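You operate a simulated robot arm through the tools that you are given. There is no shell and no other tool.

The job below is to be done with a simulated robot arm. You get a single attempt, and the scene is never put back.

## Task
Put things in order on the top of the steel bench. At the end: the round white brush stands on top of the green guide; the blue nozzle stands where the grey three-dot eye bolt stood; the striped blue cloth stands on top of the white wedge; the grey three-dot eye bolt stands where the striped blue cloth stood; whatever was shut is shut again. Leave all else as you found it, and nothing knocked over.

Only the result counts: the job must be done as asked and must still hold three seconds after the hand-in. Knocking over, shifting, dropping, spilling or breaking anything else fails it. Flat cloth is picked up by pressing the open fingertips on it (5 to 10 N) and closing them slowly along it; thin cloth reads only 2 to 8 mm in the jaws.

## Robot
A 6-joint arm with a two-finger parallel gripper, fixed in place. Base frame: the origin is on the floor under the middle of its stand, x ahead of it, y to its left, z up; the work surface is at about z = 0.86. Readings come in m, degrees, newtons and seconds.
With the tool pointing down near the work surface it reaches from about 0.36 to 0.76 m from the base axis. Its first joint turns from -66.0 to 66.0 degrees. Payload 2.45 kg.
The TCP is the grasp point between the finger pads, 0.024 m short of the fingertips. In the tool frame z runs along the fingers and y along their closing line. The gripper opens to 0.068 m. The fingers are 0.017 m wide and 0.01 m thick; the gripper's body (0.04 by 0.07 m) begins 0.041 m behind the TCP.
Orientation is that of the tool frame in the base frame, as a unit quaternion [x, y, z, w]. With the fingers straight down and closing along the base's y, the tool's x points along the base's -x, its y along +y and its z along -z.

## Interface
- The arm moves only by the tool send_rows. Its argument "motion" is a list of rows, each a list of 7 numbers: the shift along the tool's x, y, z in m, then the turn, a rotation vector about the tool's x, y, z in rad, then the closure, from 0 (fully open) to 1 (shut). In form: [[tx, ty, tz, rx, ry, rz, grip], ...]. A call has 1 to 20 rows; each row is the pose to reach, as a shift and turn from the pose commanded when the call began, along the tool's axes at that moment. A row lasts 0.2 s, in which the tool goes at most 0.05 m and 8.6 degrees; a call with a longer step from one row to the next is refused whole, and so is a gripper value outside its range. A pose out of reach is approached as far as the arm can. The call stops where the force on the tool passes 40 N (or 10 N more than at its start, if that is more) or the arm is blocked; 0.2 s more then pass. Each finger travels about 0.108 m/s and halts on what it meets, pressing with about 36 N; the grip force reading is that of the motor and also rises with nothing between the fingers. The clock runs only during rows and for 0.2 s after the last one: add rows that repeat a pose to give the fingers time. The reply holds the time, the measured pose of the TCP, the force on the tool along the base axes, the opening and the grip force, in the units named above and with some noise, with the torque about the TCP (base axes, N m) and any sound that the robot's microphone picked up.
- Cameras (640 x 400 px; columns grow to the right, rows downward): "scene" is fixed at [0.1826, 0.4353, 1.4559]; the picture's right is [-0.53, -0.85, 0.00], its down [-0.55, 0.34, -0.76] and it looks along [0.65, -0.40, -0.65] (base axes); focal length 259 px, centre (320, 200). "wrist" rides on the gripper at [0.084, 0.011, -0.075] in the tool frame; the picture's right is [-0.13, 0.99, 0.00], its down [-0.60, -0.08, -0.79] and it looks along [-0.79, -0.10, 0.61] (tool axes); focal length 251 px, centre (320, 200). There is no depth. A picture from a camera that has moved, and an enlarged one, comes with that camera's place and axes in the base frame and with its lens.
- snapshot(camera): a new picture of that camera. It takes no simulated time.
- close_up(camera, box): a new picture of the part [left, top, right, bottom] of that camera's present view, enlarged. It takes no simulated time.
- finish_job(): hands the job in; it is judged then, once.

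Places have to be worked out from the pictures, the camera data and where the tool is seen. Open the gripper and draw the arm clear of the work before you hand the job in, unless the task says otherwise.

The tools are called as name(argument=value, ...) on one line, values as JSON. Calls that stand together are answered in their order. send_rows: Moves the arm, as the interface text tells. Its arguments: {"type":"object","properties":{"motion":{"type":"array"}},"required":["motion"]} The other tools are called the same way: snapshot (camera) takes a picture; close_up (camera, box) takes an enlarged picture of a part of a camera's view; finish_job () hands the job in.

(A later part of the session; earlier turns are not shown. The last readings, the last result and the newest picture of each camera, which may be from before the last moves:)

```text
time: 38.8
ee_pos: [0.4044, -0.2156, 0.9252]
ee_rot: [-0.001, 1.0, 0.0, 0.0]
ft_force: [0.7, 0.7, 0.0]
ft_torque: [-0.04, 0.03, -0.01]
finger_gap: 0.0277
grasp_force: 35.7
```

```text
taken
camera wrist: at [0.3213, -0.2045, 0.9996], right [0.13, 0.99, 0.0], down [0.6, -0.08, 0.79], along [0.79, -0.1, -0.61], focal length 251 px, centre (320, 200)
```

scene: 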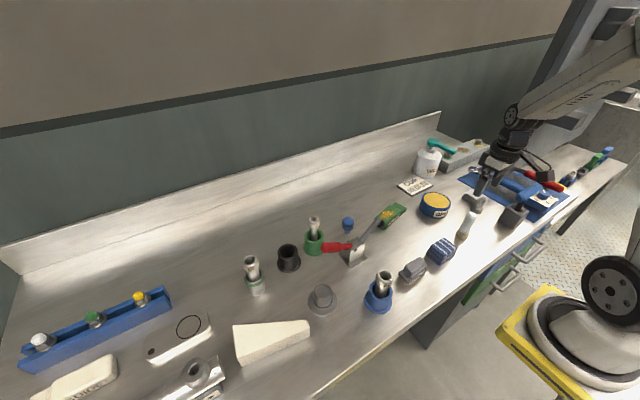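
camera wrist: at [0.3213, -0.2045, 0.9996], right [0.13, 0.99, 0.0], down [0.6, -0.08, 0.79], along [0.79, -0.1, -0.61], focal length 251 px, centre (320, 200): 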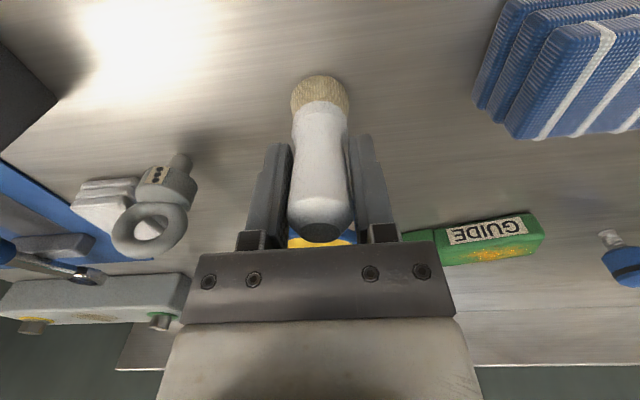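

Firm grip (27.7 mm, 35.7 N). Lifting 9 cm and carrying the brush over the guide centre (0.5765,-0.067), stopping about 15 mm above it.

send_rows(motion=[[0, 0, -0.03, 0, 0, 0, 1], [0, 0, -0.07, 0, 0, 0, 1], [0, 0, -0.09, 0, 0, 0, 1], [-0.034, 0.0297, -0.09, 0, 0, 0, 1], [-0.068, 0.0594, -0.09, 0, 0, 0, 1], [-0.103, 0.089, -0.09, 0, 0, 0, 1], [-0.137, 0.1188, -0.09, 0, 0, 0, 1], [-0.1715, 0.1485, -0.09, 0, 0, 0, 1], [-0.1715, 0.1485, -0.06, 0, 0, 0, 1], [-0.1715, 0.1485, -0.04, 0, 0, 0, 1]])

snapshot(camera="wrist")

close_up(camera="scene", box=[340, 150, 460, 240])

```text
time: 41.0
ee_pos: [0.5777, -0.0676, 0.9659]
ee_rot: [-0.001, 1.0, 0.0, -0.001]
ft_force: [0.6, 0.2, -0.2]
ft_torque: [-0.02, -0.02, -0.04]
finger_gap: 0.028
grasp_force: 35.6
```

```text
taken
camera wrist: at [0.4941, -0.0559, 1.0396], right [0.13, 0.99, 0.0], down [0.6, -0.08, 0.79], along [0.79, -0.1, -0.61], focal length 251 px, centre (320, 200)
```

wrist: 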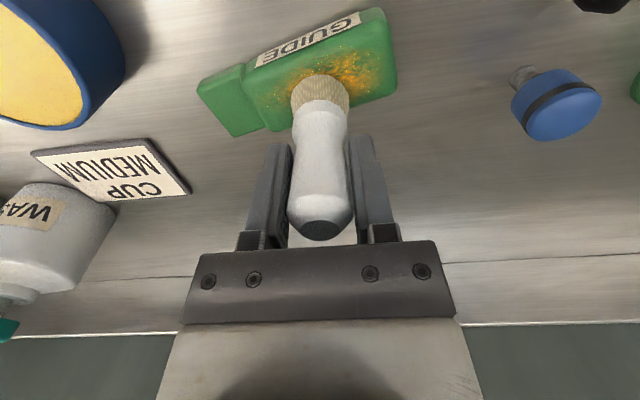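

```text
4.44 times, centred on (400, 195) of scene
camera zoom: at [0.1826, 0.4354, 1.4559], right [-0.53, -0.85, 0.0], down [-0.55, 0.34, -0.76], along [0.65, -0.4, -0.65], focal length 1151 px, centre (-36, 222)
```

zoom: 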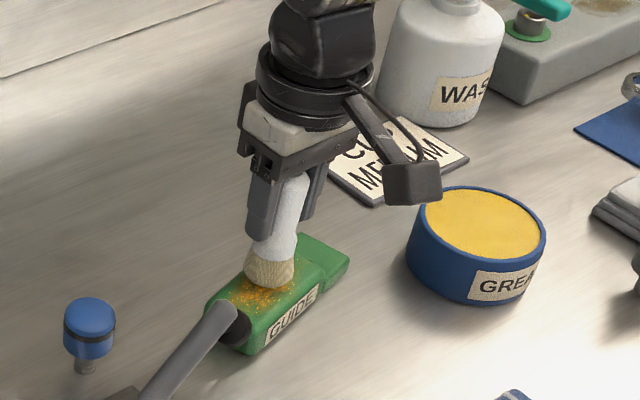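

close_up(camera="wrist", box=[180, 0, 420, 150])

```text
2.67 times, centred on (300, 75) of wrist
camera zoom: at [0.4941, -0.0559, 1.0396], right [0.13, 0.99, 0.0], down [0.6, -0.08, 0.79], along [0.79, -0.1, -0.61], focal length 670 px, centre (373, 533)
```

zoom: 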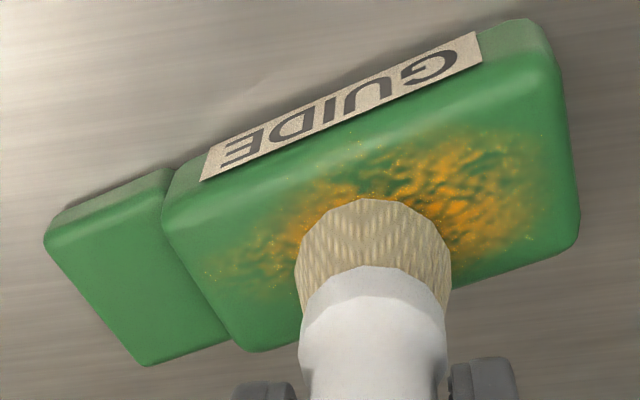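

Guide top centre recomputes to (0.577,-0.066), and the brush hangs at (0.578,-0.068), so alignment is good. Lowering slowly in small steps and watching the force.

send_rows(motion=[[0, 0, 0.005, 0, 0, 0, 1], [0, 0, 0.01, 0, 0, 0, 1], [0, 0, 0.013, 0, 0, 0, 1]])

close_up(camera="wrist", box=[180, 0, 420, 150])

```text
time: 41.8
ee_pos: [0.578, -0.0674, 0.9555]
ee_rot: [0.0, 1.0, 0.001, 0.003]
ft_force: [-5.4, 3.3, 28.2]
ft_torque: [0.38, 0.34, 0.03]
finger_gap: 0.0282
grasp_force: 36.1
```

```text
2.67 times, centred on (300, 75) of wrist
camera zoom: at [0.494, -0.056, 1.0292], right [0.13, 0.99, 0.0], down [0.6, -0.08, 0.8], along [0.79, -0.1, -0.6], focal length 670 px, centre (373, 533)
```

zoom: 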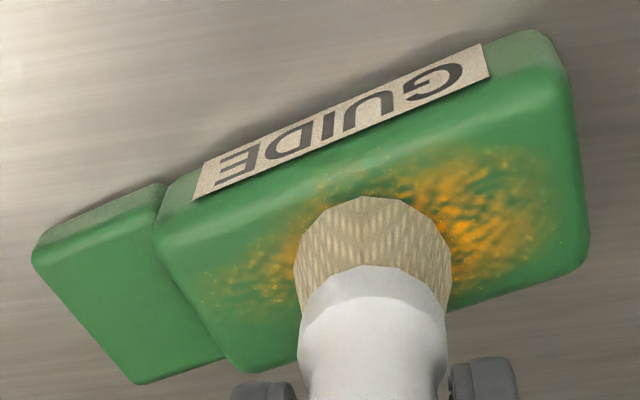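

Contact came at TCP z≈0.9555 (28 N), so the guide's top is about z 0.891. I lift 4 mm, shift 4 mm toward the robot to centre it better, and settle again lightly.

send_rows(motion=[[0, 0, -0.004, 0, 0, 0, 1], [0, 0, -0.007, 0, 0, 0, 1], [0.002, 0.001, -0.007, 0, 0, 0, 1], [0.004, 0.0015, -0.007, 0, 0, 0, 1], [0.004, 0.0015, -0.007, 0, 0, 0, 1]])

close_up(camera="scene", box=[350, 180, 430, 240])

```text
time: 43.0
ee_pos: [0.5723, -0.0649, 0.9606]
ee_rot: [0.0, 1.0, 0.001, 0.0]
ft_force: [0.0, 0.2, -1.5]
ft_torque: [-0.01, -0.01, 0.0]
finger_gap: 0.028
grasp_force: 35.8
```

```text
6.67 times, centred on (390, 210) of scene
camera zoom: at [0.1826, 0.4353, 1.4559], right [-0.53, -0.85, 0.0], down [-0.55, 0.34, -0.76], along [0.65, -0.4, -0.65], focal length 1726 px, centre (-147, 133)
```

zoom: 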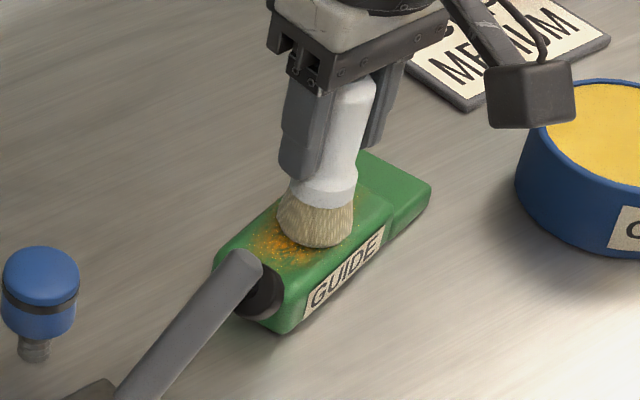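

send_rows(motion=[[0, 0, 0.002, 0, 0, 0, 1], [0, 0, 0.004, 0, 0, 0, 1], [0, 0, 0.0048, 0, 0, 0, 1], [0, 0, 0.0048, 0, 0, 0, 1]])

```text
time: 44.0
ee_pos: [0.5739, -0.0661, 0.9575]
ee_rot: [0.0, 1.0, 0.0, 0.0]
ft_force: [-2.9, -1.6, 14.4]
ft_torque: [-0.24, 0.04, -0.03]
finger_gap: 0.0279
grasp_force: 36.3
```

Contact at 14 N; I ease off by 1 mm and open the fingers, then check.

send_rows(motion=[[0, 0, -0.001, 0, 0, 0, 1], [0, 0, -0.001, 0, 0, 0, 0.9], [0, 0, -0.001, 0, 0, 0, 0.5], [0, 0, -0.001, 0, 0, 0, 0.35], [0, 0, -0.001, 0, 0, 0, 0.15], [0, 0, -0.001, 0, 0, 0, 0.0], [0, 0, -0.001, 0, 0, 0, 0.0]])

snapshot(camera="wrist")

close_up(camera="scene", box=[350, 180, 430, 240])

```text
time: 45.6
ee_pos: [0.5738, -0.0656, 0.9559]
ee_rot: [0.001, 1.0, 0.0, 0.0]
ft_force: [0.0, -0.4, 0.6]
ft_torque: [0.0, 0.01, -0.03]
finger_gap: 0.0676
grasp_force: 0.0
```

```text
taken
camera wrist: at [0.4887, -0.0544, 1.0299], right [0.13, 0.99, 0.0], down [0.6, -0.08, 0.79], along [0.79, -0.1, -0.61], focal length 251 px, centre (320, 200)
```

wrist: 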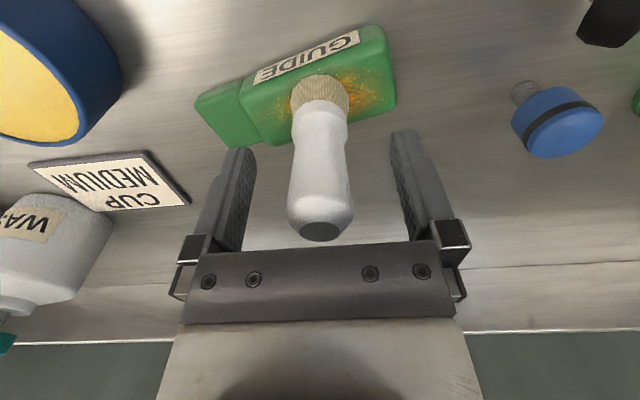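

```text
6.67 times, centred on (390, 210) of scene
camera zoom: at [0.1826, 0.4353, 1.4559], right [-0.53, -0.85, 0.0], down [-0.55, 0.34, -0.76], along [0.65, -0.4, -0.65], focal length 1726 px, centre (-147, 133)
```

zoom: 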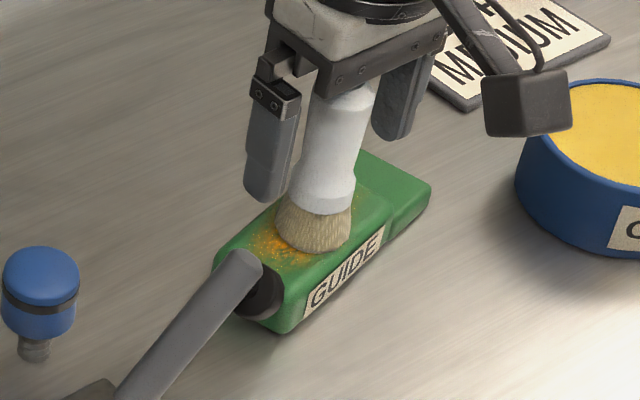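

The brush stands on the guide on its own. I retreat straight up, then move above the cloth while turning the tool +90° so the fingers close along x.

send_rows(motion=[[0, 0, -0.04, 0, 0, 0, 0], [0, 0, -0.08, 0, 0, 0, 0], [0, 0, -0.12, 0, 0, 0, 0], [0.015, -0.002, -0.125, 0, 0, -0.143, 0], [0.03, -0.005, -0.125, 0, 0, -0.286, 0], [0.045, -0.007, -0.125, 0, 0, -0.429, 0], [0.06, -0.01, -0.125, 0, 0, -0.571, 0], [0.078, -0.012, -0.125, 0, 0, -0.714, 0], [0.096, -0.015, -0.125, 0, 0, -0.857, 0], [0.114, -0.018, -0.125, 0, 0, -1.0, 0], [0.132, -0.02, -0.125, 0, 0, -1.143, 0], [0.15, -0.023, -0.125, 0, 0, -1.286, 0], [0.168, -0.025, -0.12, 0, 0, -1.429, 0], [0.1835, -0.027, -0.11, 0, 0, -1.571, 0]])

snapshot(camera="wrist")

snapshot(camera="scene")

```text
time: 48.6
ee_pos: [0.3894, -0.0915, 1.0664]
ee_rot: [0.709, -0.706, 0.0, 0.0]
ft_force: [-0.7, -0.3, -0.5]
ft_torque: [0.01, 0.01, -0.02]
finger_gap: 0.0679
grasp_force: 0.0
```

```text
taken
camera wrist: at [0.3786, -0.1763, 1.14], right [-0.99, 0.13, 0.0], down [0.08, 0.6, 0.79], along [0.1, 0.79, -0.61], focal length 251 px, centre (320, 200)
```

wrist: 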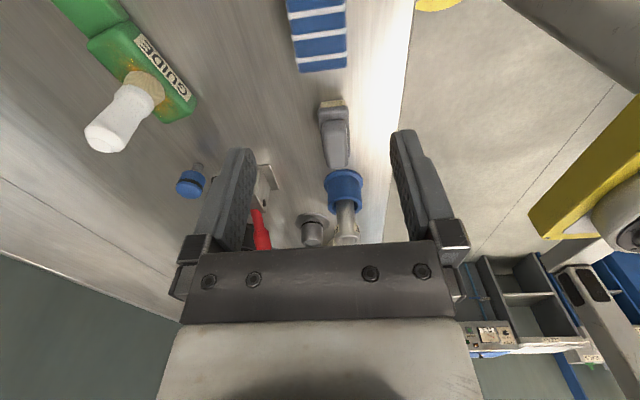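

```text
taken
```

scene: 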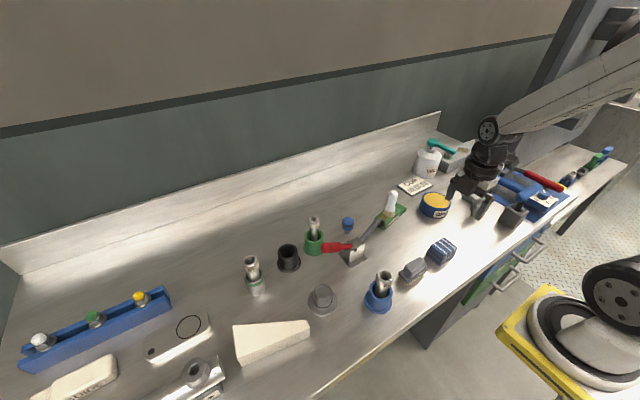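

Cloth x-range measures 0.369–0.414, centred at (0.391,-0.092). Descending to TCP z≈0.889 with the fingers either side in x.

send_rows(motion=[[0, -0.001, 0.045, 0, 0, 0, 0], [0, -0.0016, 0.09, 0, 0, 0, 0], [0, -0.0016, 0.13, 0, 0, 0, 0], [0, -0.0016, 0.16, 0, 0, 0, 0], [0, -0.0016, 0.1765, 0, 0, 0, 0]])

snapshot(camera="wrist")

close_up(camera="scene", box=[400, 200, 490, 270])

```text
time: 49.8
ee_pos: [0.3908, -0.0915, 0.8897]
ee_rot: [-0.707, 0.707, 0.0, 0.0]
ft_force: [-0.3, -0.8, -0.2]
ft_torque: [-0.01, 0.02, 0.0]
finger_gap: 0.0679
grasp_force: 0.0
```

```text
taken
camera wrist: at [0.3798, -0.1761, 0.9631], right [-0.99, 0.13, 0.0], down [0.08, 0.6, 0.79], along [0.1, 0.79, -0.61], focal length 251 px, centre (320, 200)
```

wrist: 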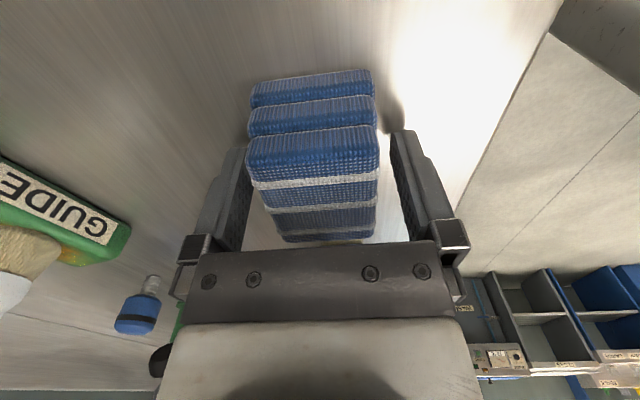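

```text
5.71 times, centred on (445, 235) of scene
camera zoom: at [0.1826, 0.4353, 1.4559], right [-0.53, -0.85, 0.0], down [-0.55, 0.34, -0.76], along [0.65, -0.4, -0.65], focal length 1480 px, centre (-394, 0)
```

zoom: 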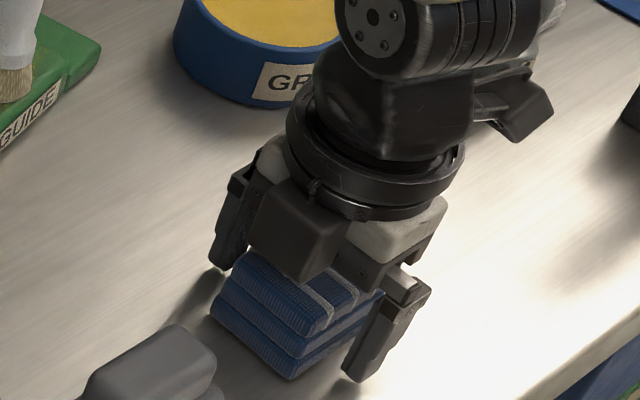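

The cloth sits between the fingers. Closing slowly.

send_rows(motion=[[0, 0, 0, 0, 0, 0, 0.15], [0, 0, 0, 0, 0, 0, 0.25], [0, 0, 0, 0, 0, 0, 0.32], [0, 0, 0, 0, 0, 0, 0.38], [0, 0, 0, 0, 0, 0, 0.45], [0, 0, 0, 0, 0, 0, 0.55], [0, 0, 0, 0, 0, 0, 0.7], [0, 0, 0, 0, 0, 0, 0.7]])

snapshot(camera="wrist")

```text
time: 51.6
ee_pos: [0.3901, -0.0918, 0.8895]
ee_rot: [0.707, -0.707, 0.0, 0.0]
ft_force: [0.6, -0.3, -0.5]
ft_torque: [-0.02, 0.0, 0.01]
finger_gap: 0.0495
grasp_force: 36.2
```

```text
taken
camera wrist: at [0.3799, -0.1762, 0.9635], right [-0.99, 0.13, 0.0], down [0.08, 0.6, 0.79], along [0.1, 0.79, -0.61], focal length 251 px, centre (320, 200)
```

wrist: 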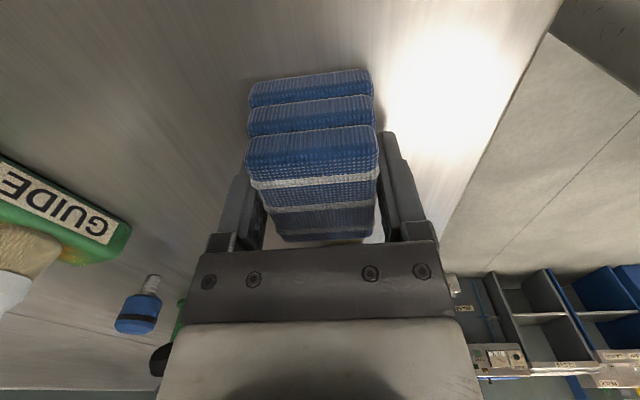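

Gripped at 49.5 mm. Lifting the cloth and checking it comes along.

send_rows(motion=[[0, 0, -0.02, 0, 0, 0, 0.8], [0, 0, -0.06, 0, 0, 0, 0.8], [0, 0, -0.105, 0, 0, 0, 0.8], [0, 0, -0.15, 0, 0, 0, 0.8], [0, 0, -0.185, 0, 0, 0, 0.8]])

snapshot(camera="wrist")

close_up(camera="scene", box=[390, 160, 510, 270])

```text
time: 52.8
ee_pos: [0.3913, -0.092, 1.0746]
ee_rot: [0.708, -0.707, 0.0, 0.0]
ft_force: [0.6, -0.4, -0.9]
ft_torque: [0.02, -0.03, 0.02]
finger_gap: 0.0496
grasp_force: 36.1
```

```text
taken
camera wrist: at [0.3804, -0.1763, 1.1486], right [-0.99, 0.13, 0.0], down [0.08, 0.6, 0.79], along [0.1, 0.79, -0.61], focal length 251 px, centre (320, 200)
```

wrist: 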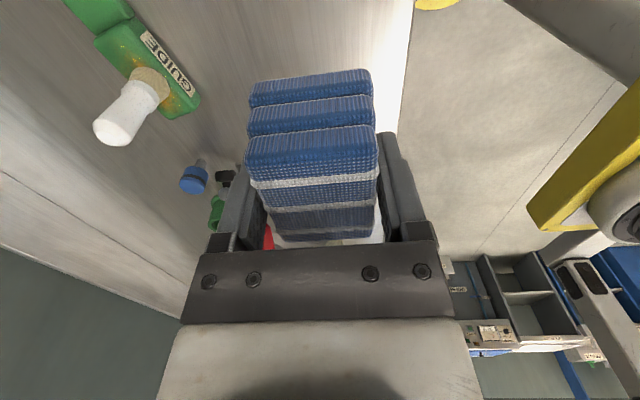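

```text
3.64 times, centred on (450, 215) of scene
camera zoom: at [0.1826, 0.4353, 1.4559], right [-0.53, -0.85, 0.0], down [-0.55, 0.34, -0.76], along [0.65, -0.4, -0.65], focal length 942 px, centre (-153, 146)
```

zoom: 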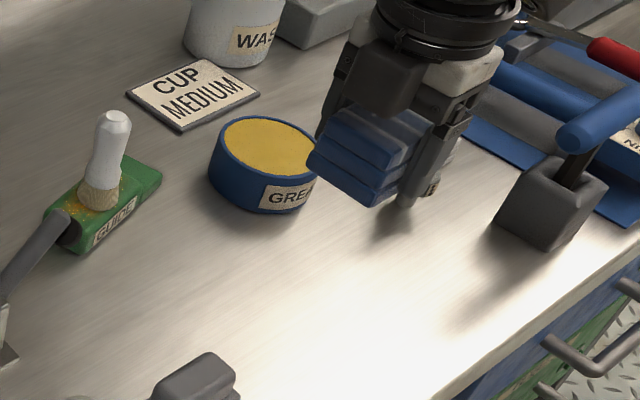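

The cloth is held well and nothing was beneath it. Carrying it at z≈1.075 to above the wedge (0.437,0.432).

send_rows(motion=[[-0.0437, -0.0038, 0, 0, 0, 0, 0.8], [-0.0873, -0.0076, 0, 0, 0, 0, 0.8], [-0.131, -0.0114, 0, 0, 0, 0, 0.8], [-0.1747, -0.0152, 0, 0, 0, 0, 0.8], [-0.2183, -0.019, 0, 0, 0, 0, 0.8], [-0.262, -0.0228, 0, 0, 0, 0, 0.8], [-0.3057, -0.0266, 0, 0, 0, 0, 0.8], [-0.3493, -0.0304, 0, 0, 0, 0, 0.8], [-0.393, -0.0342, 0, 0, 0, 0, 0.8], [-0.4367, -0.038, 0, 0, 0, 0, 0.8], [-0.4803, -0.0418, 0, 0, 0, 0, 0.8], [-0.524, -0.0457, 0, 0, 0, 0, 0.8], [-0.524, -0.0457, 0.04, 0, 0, 0, 0.8], [-0.524, -0.0457, 0.08, 0, 0, 0, 0.8]])

snapshot(camera="wrist")

snapshot(camera="scene")

close_up(camera="scene", box=[190, 270, 350, 390])

```text
time: 55.8
ee_pos: [0.4355, 0.4313, 0.9954]
ee_rot: [-0.707, 0.707, 0.0, 0.0]
ft_force: [0.2, 0.6, 0.6]
ft_torque: [-0.03, 0.0, -0.03]
finger_gap: 0.0491
grasp_force: 36.3
```

```text
taken
camera wrist: at [0.4253, 0.3475, 1.0688], right [-0.99, 0.13, 0.0], down [0.08, 0.6, 0.79], along [0.1, 0.79, -0.61], focal length 251 px, centre (320, 200)
```

wrist: 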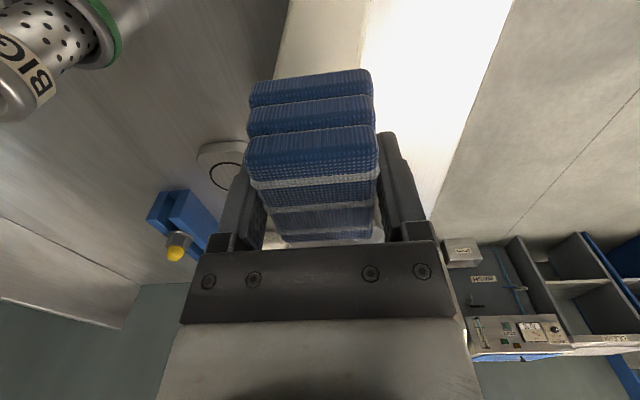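

```text
taken
```

scene: 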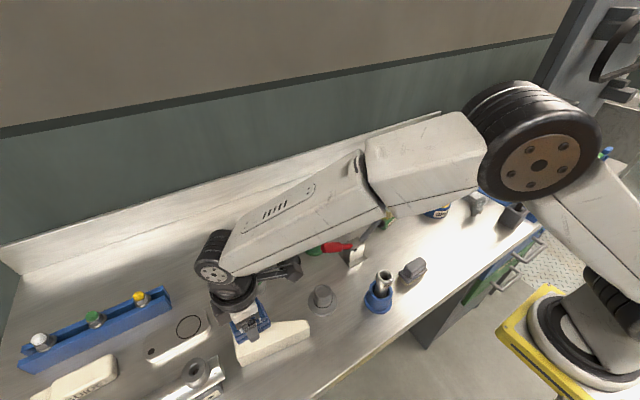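

```text
3.33 times, centred on (270, 330) of scene
camera zoom: at [0.1826, 0.4354, 1.4559], right [-0.53, -0.85, 0.0], down [-0.55, 0.34, -0.76], along [0.65, -0.4, -0.65], focal length 863 px, centre (487, -233)
```

zoom: 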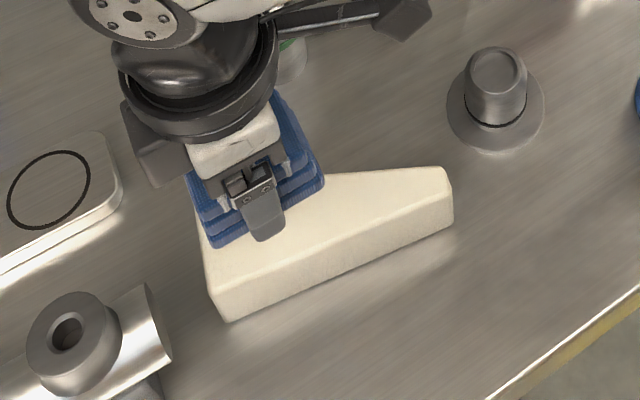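

Position is right over the wedge's wide half. Descending to about 1 cm above expected contact.

send_rows(motion=[[0, -0.001, 0.02, 0, 0, 0, 0.8], [0, -0.0015, 0.037, 0, 0, 0, 0.8], [0, -0.0015, 0.047, 0, 0, 0, 0.8]])

close_up(camera="scene", box=[190, 270, 350, 390])

snapshot(camera="wrist")

```text
time: 56.6
ee_pos: [0.4387, 0.4322, 0.9486]
ee_rot: [-0.707, 0.707, -0.001, 0.001]
ft_force: [-0.9, 0.5, -0.5]
ft_torque: [-0.02, 0.04, 0.0]
finger_gap: 0.0494
grasp_force: 36.3
```

```text
3.33 times, centred on (270, 330) of scene
camera zoom: at [0.1826, 0.4354, 1.4559], right [-0.53, -0.85, 0.0], down [-0.55, 0.34, -0.76], along [0.65, -0.4, -0.65], focal length 863 px, centre (487, -233)
```

zoom: 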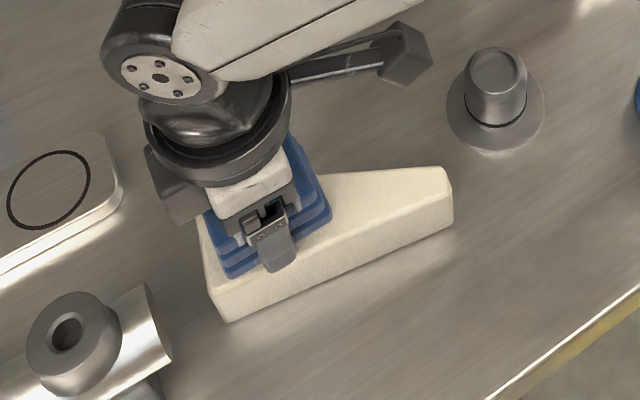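

```text
taken
camera wrist: at [0.4273, 0.3479, 1.0217], right [-0.99, 0.13, 0.0], down [0.08, 0.6, 0.79], along [0.1, 0.79, -0.61], focal length 251 px, centre (320, 200)
```

wrist: 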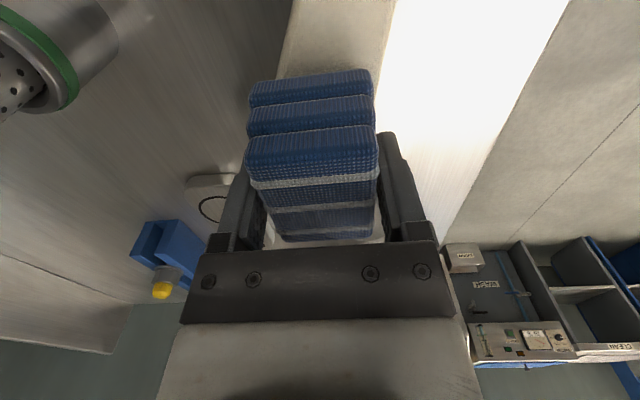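

Now the final approach in small steps.

send_rows(motion=[[0, 0, 0.003, 0, 0, 0, 0.8], [0, 0, 0.006, 0, 0, 0, 0.8], [0, 0, 0.008, 0, 0, 0, 0.8]])

```text
time: 57.4
ee_pos: [0.4377, 0.4322, 0.9403]
ee_rot: [-0.707, 0.708, 0.0, 0.0]
ft_force: [0.3, 0.3, -0.4]
ft_torque: [0.01, -0.03, -0.04]
finger_gap: 0.0492
grasp_force: 36.9
```

send_rows(motion=[[0, 0, 0.001, 0, 0, 0, 0.8], [0, 0, 0.002, 0, 0, 0, 0.8], [0, 0, 0.003, 0, 0, 0, 0.8]])

```text
time: 58.2
ee_pos: [0.4383, 0.4324, 0.9383]
ee_rot: [0.707, -0.707, 0.0, -0.001]
ft_force: [-6.4, -6.8, 25.5]
ft_torque: [-0.55, 0.33, 0.03]
finger_gap: 0.0492
grasp_force: 36.0
```

Contact at z≈0.9385 (25 N). I ease off 1.5 mm to a light touch and open the fingers slowly.

send_rows(motion=[[0, 0, -0.0015, 0, 0, 0, 0.8], [0, 0, -0.0015, 0, 0, 0, 0.8], [0, 0, -0.0015, 0, 0, 0, 0.25], [0, 0, -0.0015, 0, 0, 0, 0.15], [0, 0, -0.0015, 0, 0, 0, 0.05], [0, 0, -0.0015, 0, 0, 0, 0], [0, 0, -0.0015, 0, 0, 0, 0]])

snapshot(camera="wrist")

close_up(camera="scene", box=[190, 270, 350, 390])

```text
time: 59.8
ee_pos: [0.438, 0.4312, 0.9381]
ee_rot: [0.707, -0.707, 0.0, 0.0]
ft_force: [0.7, 0.2, -0.7]
ft_torque: [-0.01, 0.01, -0.03]
finger_gap: 0.068
grasp_force: 0.0
```

```text
taken
camera wrist: at [0.427, 0.3477, 1.0121], right [-0.99, 0.13, 0.0], down [0.08, 0.6, 0.79], along [0.1, 0.79, -0.61], focal length 251 px, centre (320, 200)
```

wrist: 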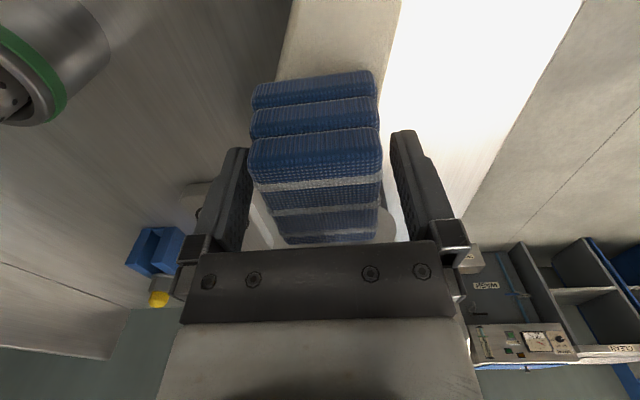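

```text
3.33 times, centred on (270, 330) of scene
camera zoom: at [0.1826, 0.4353, 1.4559], right [-0.53, -0.85, 0.0], down [-0.55, 0.34, -0.76], along [0.65, -0.4, -0.65], focal length 863 px, centre (487, -233)
```

zoom: 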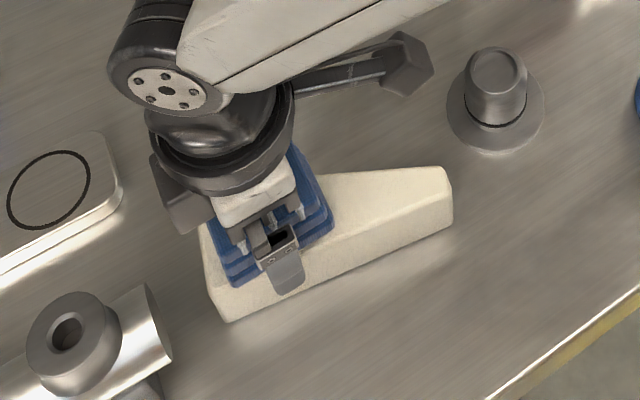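

Cloth rests on the wedge. Retreat up, then travel high toward the eye bolt while turning the tool to −90° (camera away from the hammer).

send_rows(motion=[[0, 0, -0.04, 0, 0, 0, 0], [0, 0, -0.085, 0, 0, 0, 0], [0, 0, -0.13, 0, 0, 0, 0], [0.0444, 0, -0.135, 0, 0, 0.145, 0], [0.0888, 0, -0.135, 0, 0, 0.29, 0], [0.1332, 0, -0.135, 0, 0, 0.435, 0], [0.1776, 0, -0.135, 0, 0, 0.58, 0], [0.222, 0, -0.135, 0, 0, 0.725, 0], [0.2664, 0, -0.135, 0, 0, 0.87, 0], [0.3108, 0, -0.135, 0, 0, 1.015, 0], [0.3552, 0, -0.135, 0, 0, 1.16, 0], [0.3996, 0, -0.135, 0, 0, 1.305, 0], [0.444, 0, -0.135, 0, 0, 1.45, 0], [0.4884, 0, -0.135, 0, 0, 1.595, 0], [0.5328, 0, -0.135, 0, 0, 1.74, 0], [0.5772, 0, -0.135, 0, 0, 1.885, 0], [0.6216, 0, -0.135, 0, 0, 2.03, 0], [0.666, 0, -0.135, 0, 0, 2.175, 0]])

snapshot(camera="scene")

close_up(camera="scene", box=[190, 280, 340, 390])

```text
time: 63.6
ee_pos: [0.4373, -0.2345, 1.0725]
ee_rot: [0.298, 0.955, 0.0, -0.002]
ft_force: [0.1, -0.3, 0.2]
ft_torque: [-0.01, 0.01, 0.0]
finger_gap: 0.0679
grasp_force: 0.1
```

```text
taken
```

scene: 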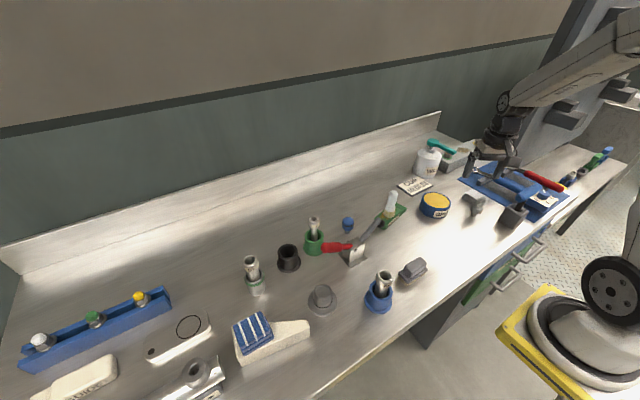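

```text
3.64 times, centred on (265, 335) of scene
camera zoom: at [0.1826, 0.4353, 1.4559], right [-0.53, -0.85, 0.0], down [-0.55, 0.34, -0.76], along [0.65, -0.4, -0.65], focal length 942 px, centre (520, -291)
```

zoom: 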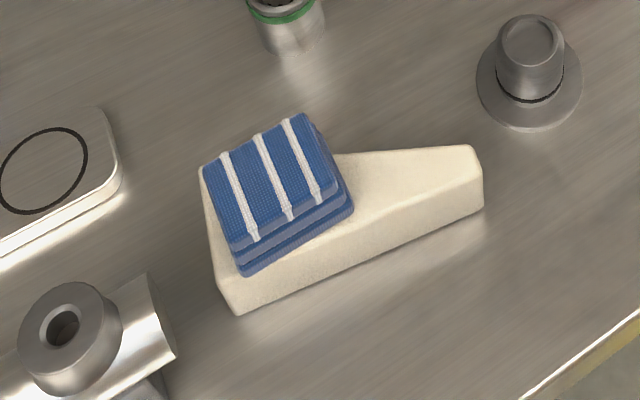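

The cloth sits squarely on the wedge. I finish the turn to −90° and position above the eye bolt.

send_rows(motion=[[-0.0074, -0.0103, 0, 0, 0, 0.138, 0], [-0.0148, -0.0205, 0, 0, 0, 0.276, 0], [-0.0222, -0.0308, 0, 0, 0, 0.414, 0], [-0.0296, -0.041, 0, 0, 0, 0.552, 0], [-0.037, -0.0513, 0, 0, 0, 0.69, 0], [-0.0444, -0.0615, 0, 0, 0, 0.828, 0], [-0.0518, -0.0718, 0, 0, 0, 0.965, 0]])

snapshot(camera="wrist")

snapshot(camera="scene")

```text
time: 65.2
ee_pos: [0.4409, -0.3244, 1.0729]
ee_rot: [0.707, 0.708, -0.001, 0.0]
ft_force: [-0.2, -0.1, 0.1]
ft_torque: [-0.01, -0.01, 0.02]
finger_gap: 0.068
grasp_force: 0.2
```

```text
taken
camera wrist: at [0.451, -0.2391, 1.1471], right [0.99, -0.13, 0.0], down [-0.08, -0.6, 0.79], along [-0.1, -0.79, -0.61], focal length 251 px, centre (320, 200)
```

wrist: 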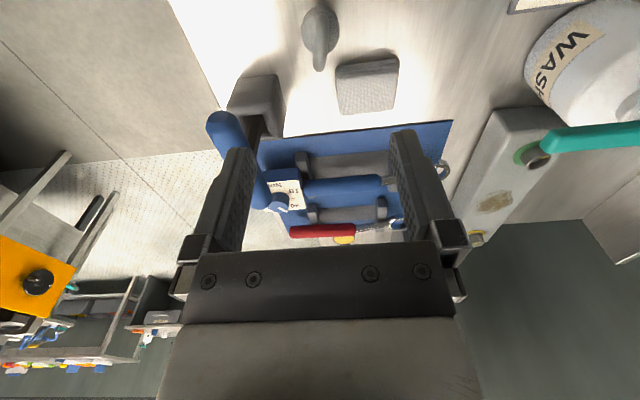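

```text
taken
```

scene: 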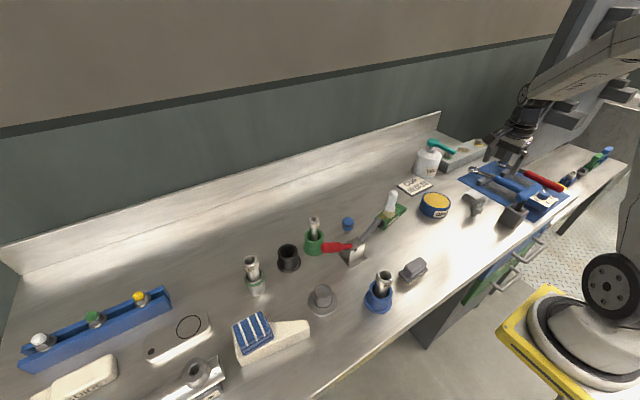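

close_up(camera="wrist", box=[200, 0, 440, 150])

close_up(camera="scene", box=[450, 180, 510, 225])

```text
2.67 times, centred on (320, 75) of wrist
camera zoom: at [0.451, -0.2391, 1.1471], right [0.99, -0.13, 0.0], down [-0.08, -0.6, 0.79], along [-0.1, -0.79, -0.61], focal length 670 px, centre (320, 533)
```

zoom: 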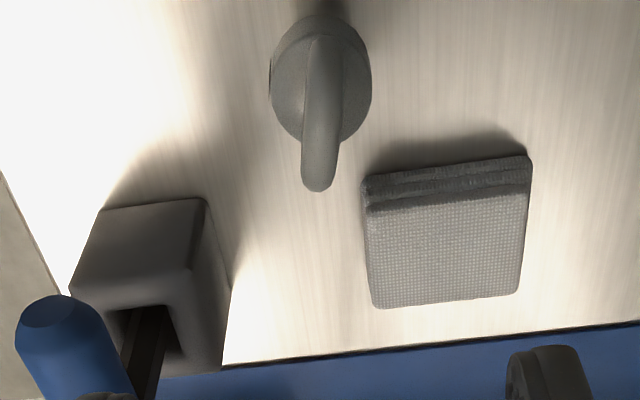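

```text
8.89 times, centred on (480, 202) of scene
camera zoom: at [0.1826, 0.4353, 1.4559], right [-0.53, -0.85, 0.0], down [-0.55, 0.34, -0.76], along [0.65, -0.4, -0.65], focal length 2301 px, centre (-1102, 178)
```

zoom: 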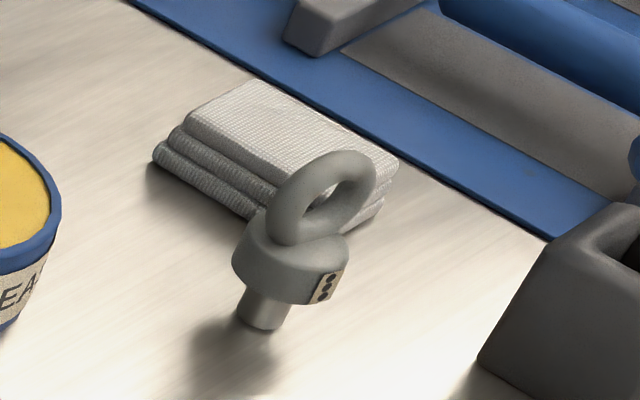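

Eye bolt measured at (0.440,-0.3237); its surroundings are clear for fingers along x. Descending to TCP z≈0.908 around its body.

send_rows(motion=[[0.0005, -0.0009, 0.045, 0, 0, 0, 0], [0.0007, -0.0009, 0.09, 0, 0, 0, 0], [0.0007, -0.0009, 0.125, 0, 0, 0, 0], [0.0007, -0.0009, 0.15, 0, 0, 0, 0], [0.0007, -0.0009, 0.165, 0, 0, 0, 0]])

snapshot(camera="wrist")

close_up(camera="scene", box=[440, 160, 530, 225])

```text
time: 66.4
ee_pos: [0.4383, -0.3213, 0.9082]
ee_rot: [0.706, 0.708, 0.0, 0.0]
ft_force: [0.3, -0.8, -1.0]
ft_torque: [0.01, 0.01, 0.0]
finger_gap: 0.068
grasp_force: 0.2
```

```text
taken
camera wrist: at [0.45, -0.2378, 0.9821], right [0.99, -0.13, 0.0], down [-0.08, -0.6, 0.79], along [-0.1, -0.79, -0.61], focal length 251 px, centre (320, 200)
```

wrist: 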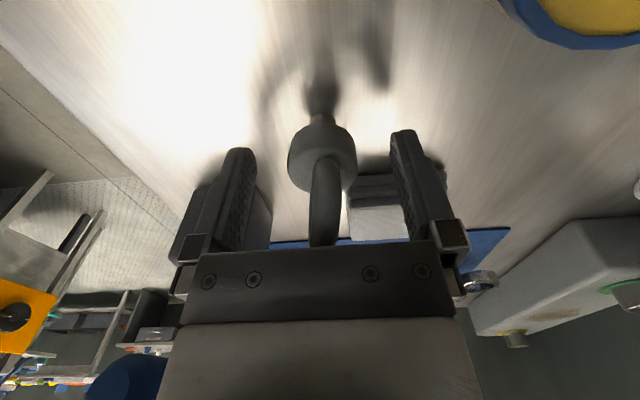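

```text
6.15 times, centred on (485, 192) of scene
camera zoom: at [0.1826, 0.4353, 1.4559], right [-0.53, -0.85, 0.0], down [-0.55, 0.34, -0.76], along [0.65, -0.4, -0.65], focal length 1593 px, centre (-695, 246)
```

zoom: 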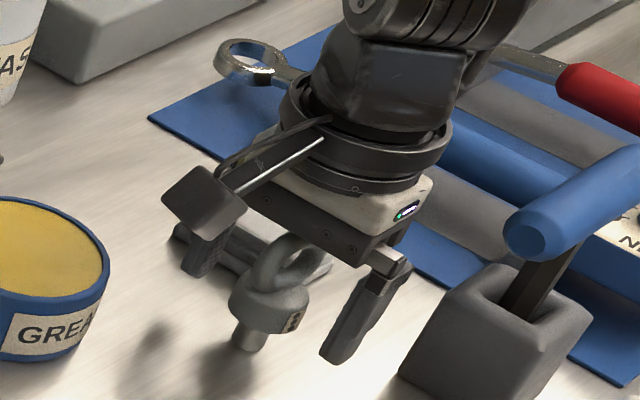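

The eye bolt is between the fingers and the ring clears the palm. Closing gradually.

send_rows(motion=[[0, 0, 0, 0, 0, 0, 0.2], [0, 0, 0, 0, 0, 0, 0.35], [0, 0, 0, 0, 0, 0, 0.45], [0, 0, 0, 0, 0, 0, 0.52], [0, 0, 0, 0, 0, 0, 0.65], [0, 0, 0, 0, 0, 0, 0.85], [0, 0, 0, 0, 0, 0, 0.85]])

snapshot(camera="wrist")

```text
time: 68.0
ee_pos: [0.4389, -0.3218, 0.9081]
ee_rot: [0.706, 0.708, 0.0, 0.0]
ft_force: [0.6, 0.1, 0.7]
ft_torque: [0.04, -0.02, -0.02]
finger_gap: 0.0324
grasp_force: 36.3
```

```text
taken
camera wrist: at [0.45, -0.238, 0.9826], right [0.99, -0.13, 0.0], down [-0.08, -0.6, 0.79], along [-0.1, -0.79, -0.61], focal length 251 px, centre (320, 200)
```

wrist: 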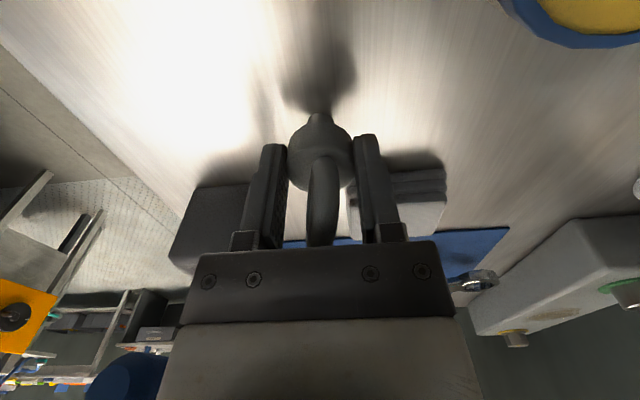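

Gripped at 32.4 mm. Lifting straight up and carrying it to the cloth's former spot (0.391,-0.092), stopping a few mm above the bench.

send_rows(motion=[[0, 0, -0.02, 0, 0, 0, 0.85], [0, 0, -0.055, 0, 0, 0, 0.85], [0, 0, -0.09, 0, 0, 0, 0.85], [0.038, -0.008, -0.09, 0, 0, 0, 0.85], [0.077, -0.016, -0.09, 0, 0, 0, 0.85], [0.115, -0.024, -0.09, 0, 0, 0, 0.85], [0.153, -0.032, -0.09, 0, 0, 0, 0.85], [0.192, -0.04, -0.09, 0, 0, 0, 0.85], [0.23, -0.048, -0.09, 0, 0, 0, 0.85], [0.23, -0.048, -0.055, 0, 0, 0, 0.85], [0.23, -0.048, -0.025, 0, 0, 0, 0.85], [0.23, -0.048, -0.01, 0, 0, 0, 0.85]])

snapshot(camera="wrist")

close_up(camera="scene", box=[390, 190, 500, 280])

```text
time: 70.6
ee_pos: [0.3905, -0.0924, 0.9191]
ee_rot: [0.707, 0.708, 0.001, 0.001]
ft_force: [1.0, -0.2, -1.9]
ft_torque: [-0.03, 0.0, -0.01]
finger_gap: 0.0323
grasp_force: 36.2
```

```text
taken
camera wrist: at [0.4016, -0.0092, 0.9923], right [0.99, -0.13, 0.0], down [-0.08, -0.6, 0.79], along [-0.1, -0.79, -0.61], focal length 251 px, centre (320, 200)
```

wrist: 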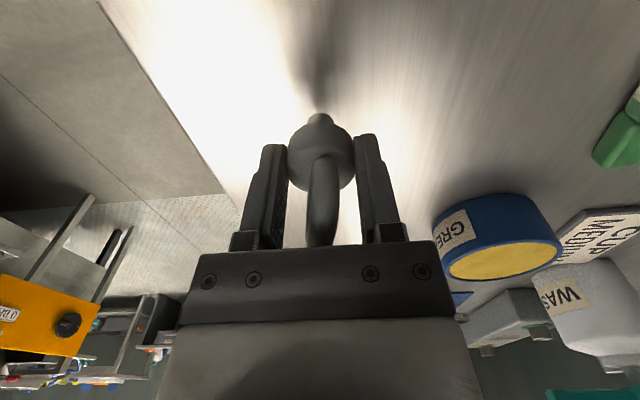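

```text
4.44 times, centred on (445, 235) of scene
camera zoom: at [0.1826, 0.4353, 1.4559], right [-0.53, -0.85, 0.0], down [-0.55, 0.34, -0.76], along [0.65, -0.4, -0.65], focal length 1151 px, centre (-236, 44)
```

zoom: 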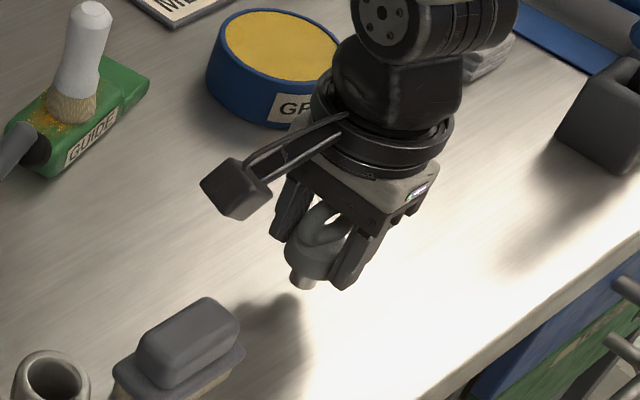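

At (0.3905,-0.0924,0.919). Lowering slowly to contact expected near z=0.908.

send_rows(motion=[[0, 0, 0.004, 0, 0, 0, 0.85], [0, 0, 0.007, 0, 0, 0, 0.85], [0, 0, 0.0085, 0, 0, 0, 0.85], [0, 0, 0.0085, 0, 0, 0, 0.85]])

```text
time: 71.6
ee_pos: [0.3906, -0.0934, 0.9098]
ee_rot: [0.707, 0.707, 0.0, 0.0]
ft_force: [-0.8, 0.3, -1.4]
ft_torque: [0.01, -0.02, 0.02]
finger_gap: 0.0319
grasp_force: 35.8
```

send_rows(motion=[[0, 0, 0.001, 0, 0, 0, 0.85], [0, 0, 0.0017, 0, 0, 0, 0.85], [0, 0, 0.0017, 0, 0, 0, 0.85]])

```text
time: 72.4
ee_pos: [0.391, -0.0928, 0.9085]
ee_rot: [0.706, 0.708, 0.0, 0.0]
ft_force: [-2.0, -0.9, 6.3]
ft_torque: [-0.07, 0.09, -0.01]
finger_gap: 0.0324
grasp_force: 36.3
```

Light contact (6 N) at z=0.9085. Opening the fingers.

send_rows(motion=[[0, 0, 0, 0, 0, 0, 0.6], [0, 0, 0, 0, 0, 0, 0.48], [0, 0, 0, 0, 0, 0, 0.4], [0, 0, 0, 0, 0, 0, 0.2], [0, 0, 0, 0, 0, 0, 0.0], [0, 0, 0, 0, 0, 0, 0.0]])

snapshot(camera="wrist")

close_up(camera="scene", box=[390, 190, 500, 280])

```text
time: 73.8
ee_pos: [0.3911, -0.0934, 0.9088]
ee_rot: [0.706, 0.708, 0.0, 0.0]
ft_force: [0.0, -0.3, -0.5]
ft_torque: [-0.01, 0.02, 0.01]
finger_gap: 0.0679
grasp_force: 0.1
```

```text
taken
camera wrist: at [0.4016, -0.0085, 0.9824], right [0.99, -0.13, 0.0], down [-0.08, -0.6, 0.79], along [-0.1, -0.79, -0.61], focal length 251 px, centre (320, 200)
```

wrist: 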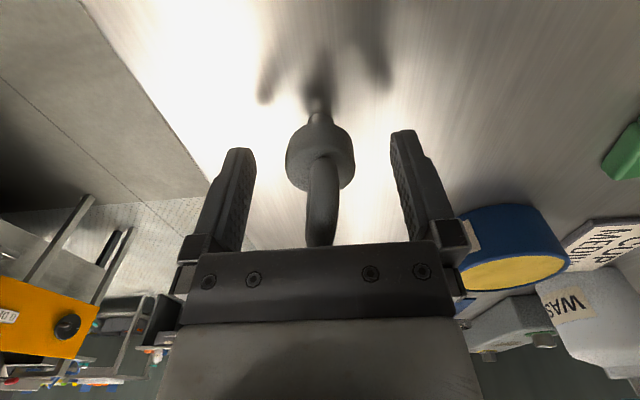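

```text
4.44 times, centred on (445, 235) of scene
camera zoom: at [0.1826, 0.4353, 1.4559], right [-0.53, -0.85, 0.0], down [-0.55, 0.34, -0.76], along [0.65, -0.4, -0.65], focal length 1151 px, centre (-236, 44)
```

zoom: 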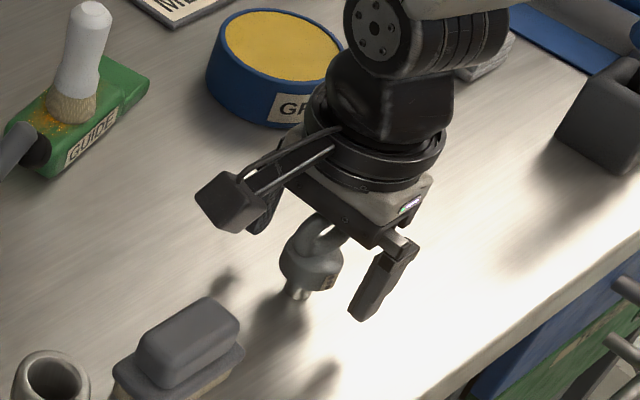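

The eye bolt stands upright at the cloth's old spot. I rise well above everything and head to the nozzle, beginning the turn to yaw +120° (so the camera clears the clamp, brush and green cup).

send_rows(motion=[[0, 0, -0.035, 0, 0, 0, 0], [0, 0, -0.08, 0, 0, 0, 0], [0, 0, -0.125, 0, 0, 0, 0], [0, 0, -0.17, 0, 0, 0, 0], [0, 0, -0.19, 0, 0, -0.148, 0], [0.011, 0.014, -0.19, 0, 0, -0.296, 0], [0.022, 0.028, -0.19, 0, 0, -0.444, 0], [0.033, 0.041, -0.19, 0, 0, -0.592, 0], [0.045, 0.055, -0.19, 0, 0, -0.74, 0], [0.056, 0.068, -0.19, 0, 0, -0.888, 0], [0.068, 0.082, -0.19, 0, 0, -1.036, 0], [0.08, 0.096, -0.19, 0, 0, -1.184, 0], [0.091, 0.109, -0.19, 0, 0, -1.332, 0], [0.103, 0.123, -0.19, 0, 0, -1.48, 0], [0.114, 0.137, -0.19, 0, 0, -1.628, 0], [0.126, 0.15, -0.19, 0, 0, -1.776, 0], [0.137, 0.164, -0.19, 0, 0, -1.924, 0], [0.149, 0.178, -0.19, 0, 0, -2.072, 0], [0.16, 0.191, -0.19, 0, 0, -2.22, 0], [0.1715, 0.205, -0.19, 0, 0, -2.368, 0]])

snapshot(camera="scene")

close_up(camera="scene", box=[390, 190, 500, 280])

```text
time: 78.0
ee_pos: [0.596, 0.0796, 1.0986]
ee_rot: [-0.39, 0.921, 0.0, 0.0]
ft_force: [0.7, -0.4, 0.6]
ft_torque: [-0.03, 0.01, 0.0]
finger_gap: 0.0681
grasp_force: 0.0
```

```text
taken
```

scene: 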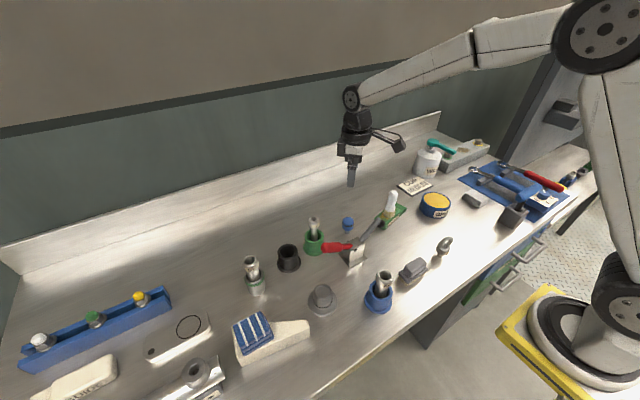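

```text
4.44 times, centred on (445, 235) of scene
camera zoom: at [0.1826, 0.4353, 1.4559], right [-0.53, -0.85, 0.0], down [-0.55, 0.34, -0.76], along [0.65, -0.4, -0.65], focal length 1151 px, centre (-236, 44)
```

zoom: 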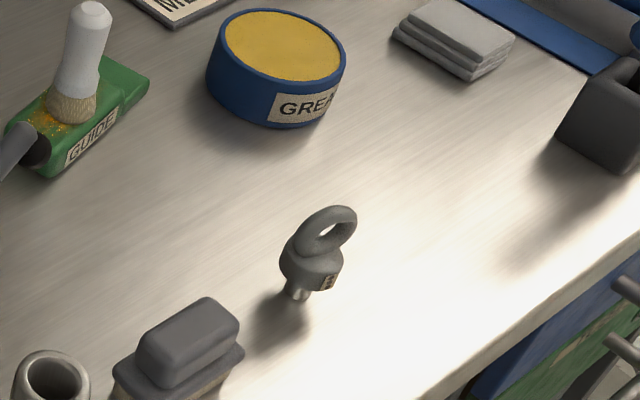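

The eye bolt is standing well. Finish the turn to yaw +120° above the nozzle and look.

send_rows(motion=[[0, 0, 0, 0, 0, -0.144, 0], [0, 0, 0, 0, 0, -0.288, 0], [0, 0, 0, 0, 0, -0.432, 0], [0, 0, 0, 0, 0, -0.576, 0], [0, 0, 0, 0, 0, -0.72, 0], [0, 0, 0, 0, 0, -0.864, 0], [0, 0, 0, 0, 0, -1.008, 0], [0, 0, 0, 0, 0, -1.152, 0], [0, 0, 0, 0, 0, -1.293, 0]])

snapshot(camera="wrist")

close_up(camera="wrist", box=[240, 0, 400, 100])

close_up(camera="scene", box=[300, 180, 420, 270])

```text
time: 80.0
ee_pos: [0.5949, 0.0793, 1.0988]
ee_rot: [0.866, -0.5, 0.0, 0.0]
ft_force: [-0.3, -0.3, 0.0]
ft_torque: [-0.02, -0.03, -0.01]
finger_gap: 0.0681
grasp_force: 0.1
```

```text
taken
camera wrist: at [0.6281, 0.0011, 1.1718], right [-0.92, -0.38, 0.0], down [-0.23, 0.56, 0.79], along [-0.3, 0.73, -0.61], focal length 251 px, centre (320, 200)
```

wrist: 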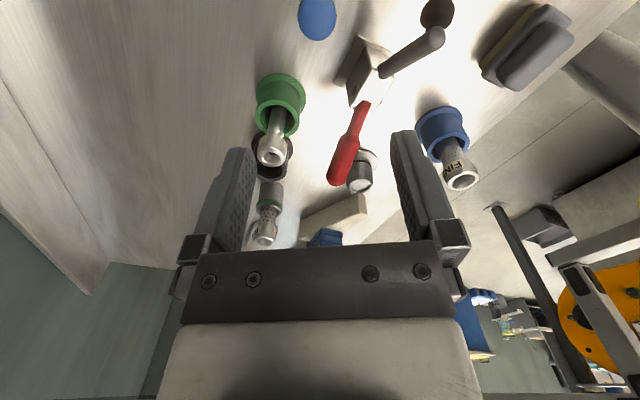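

```text
4.00 times, centred on (320, 50) of wrist
camera zoom: at [0.6281, 0.0011, 1.1718], right [-0.92, -0.38, 0.0], down [-0.23, 0.56, 0.79], along [-0.3, 0.73, -0.61], focal length 1006 px, centre (320, 800)
```

zoom: 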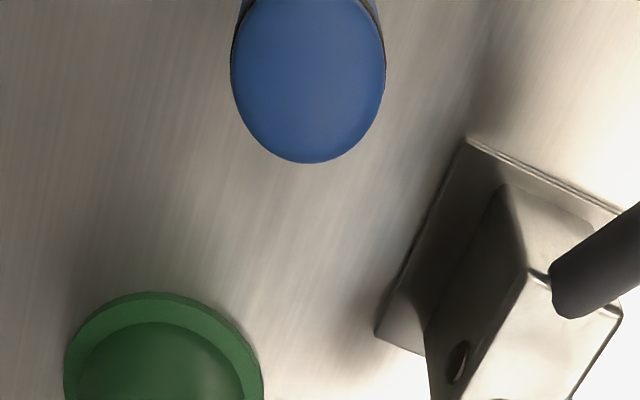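

```text
4.44 times, centred on (360, 225) of scene
camera zoom: at [0.1826, 0.4353, 1.4559], right [-0.53, -0.85, 0.0], down [-0.55, 0.34, -0.76], along [0.65, -0.4, -0.65], focal length 1151 px, centre (142, 89)
```

zoom: 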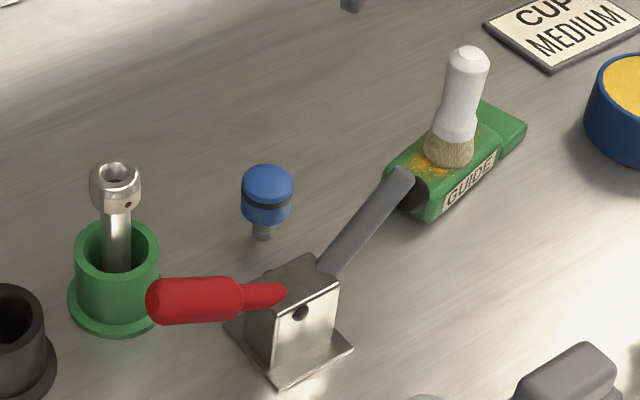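

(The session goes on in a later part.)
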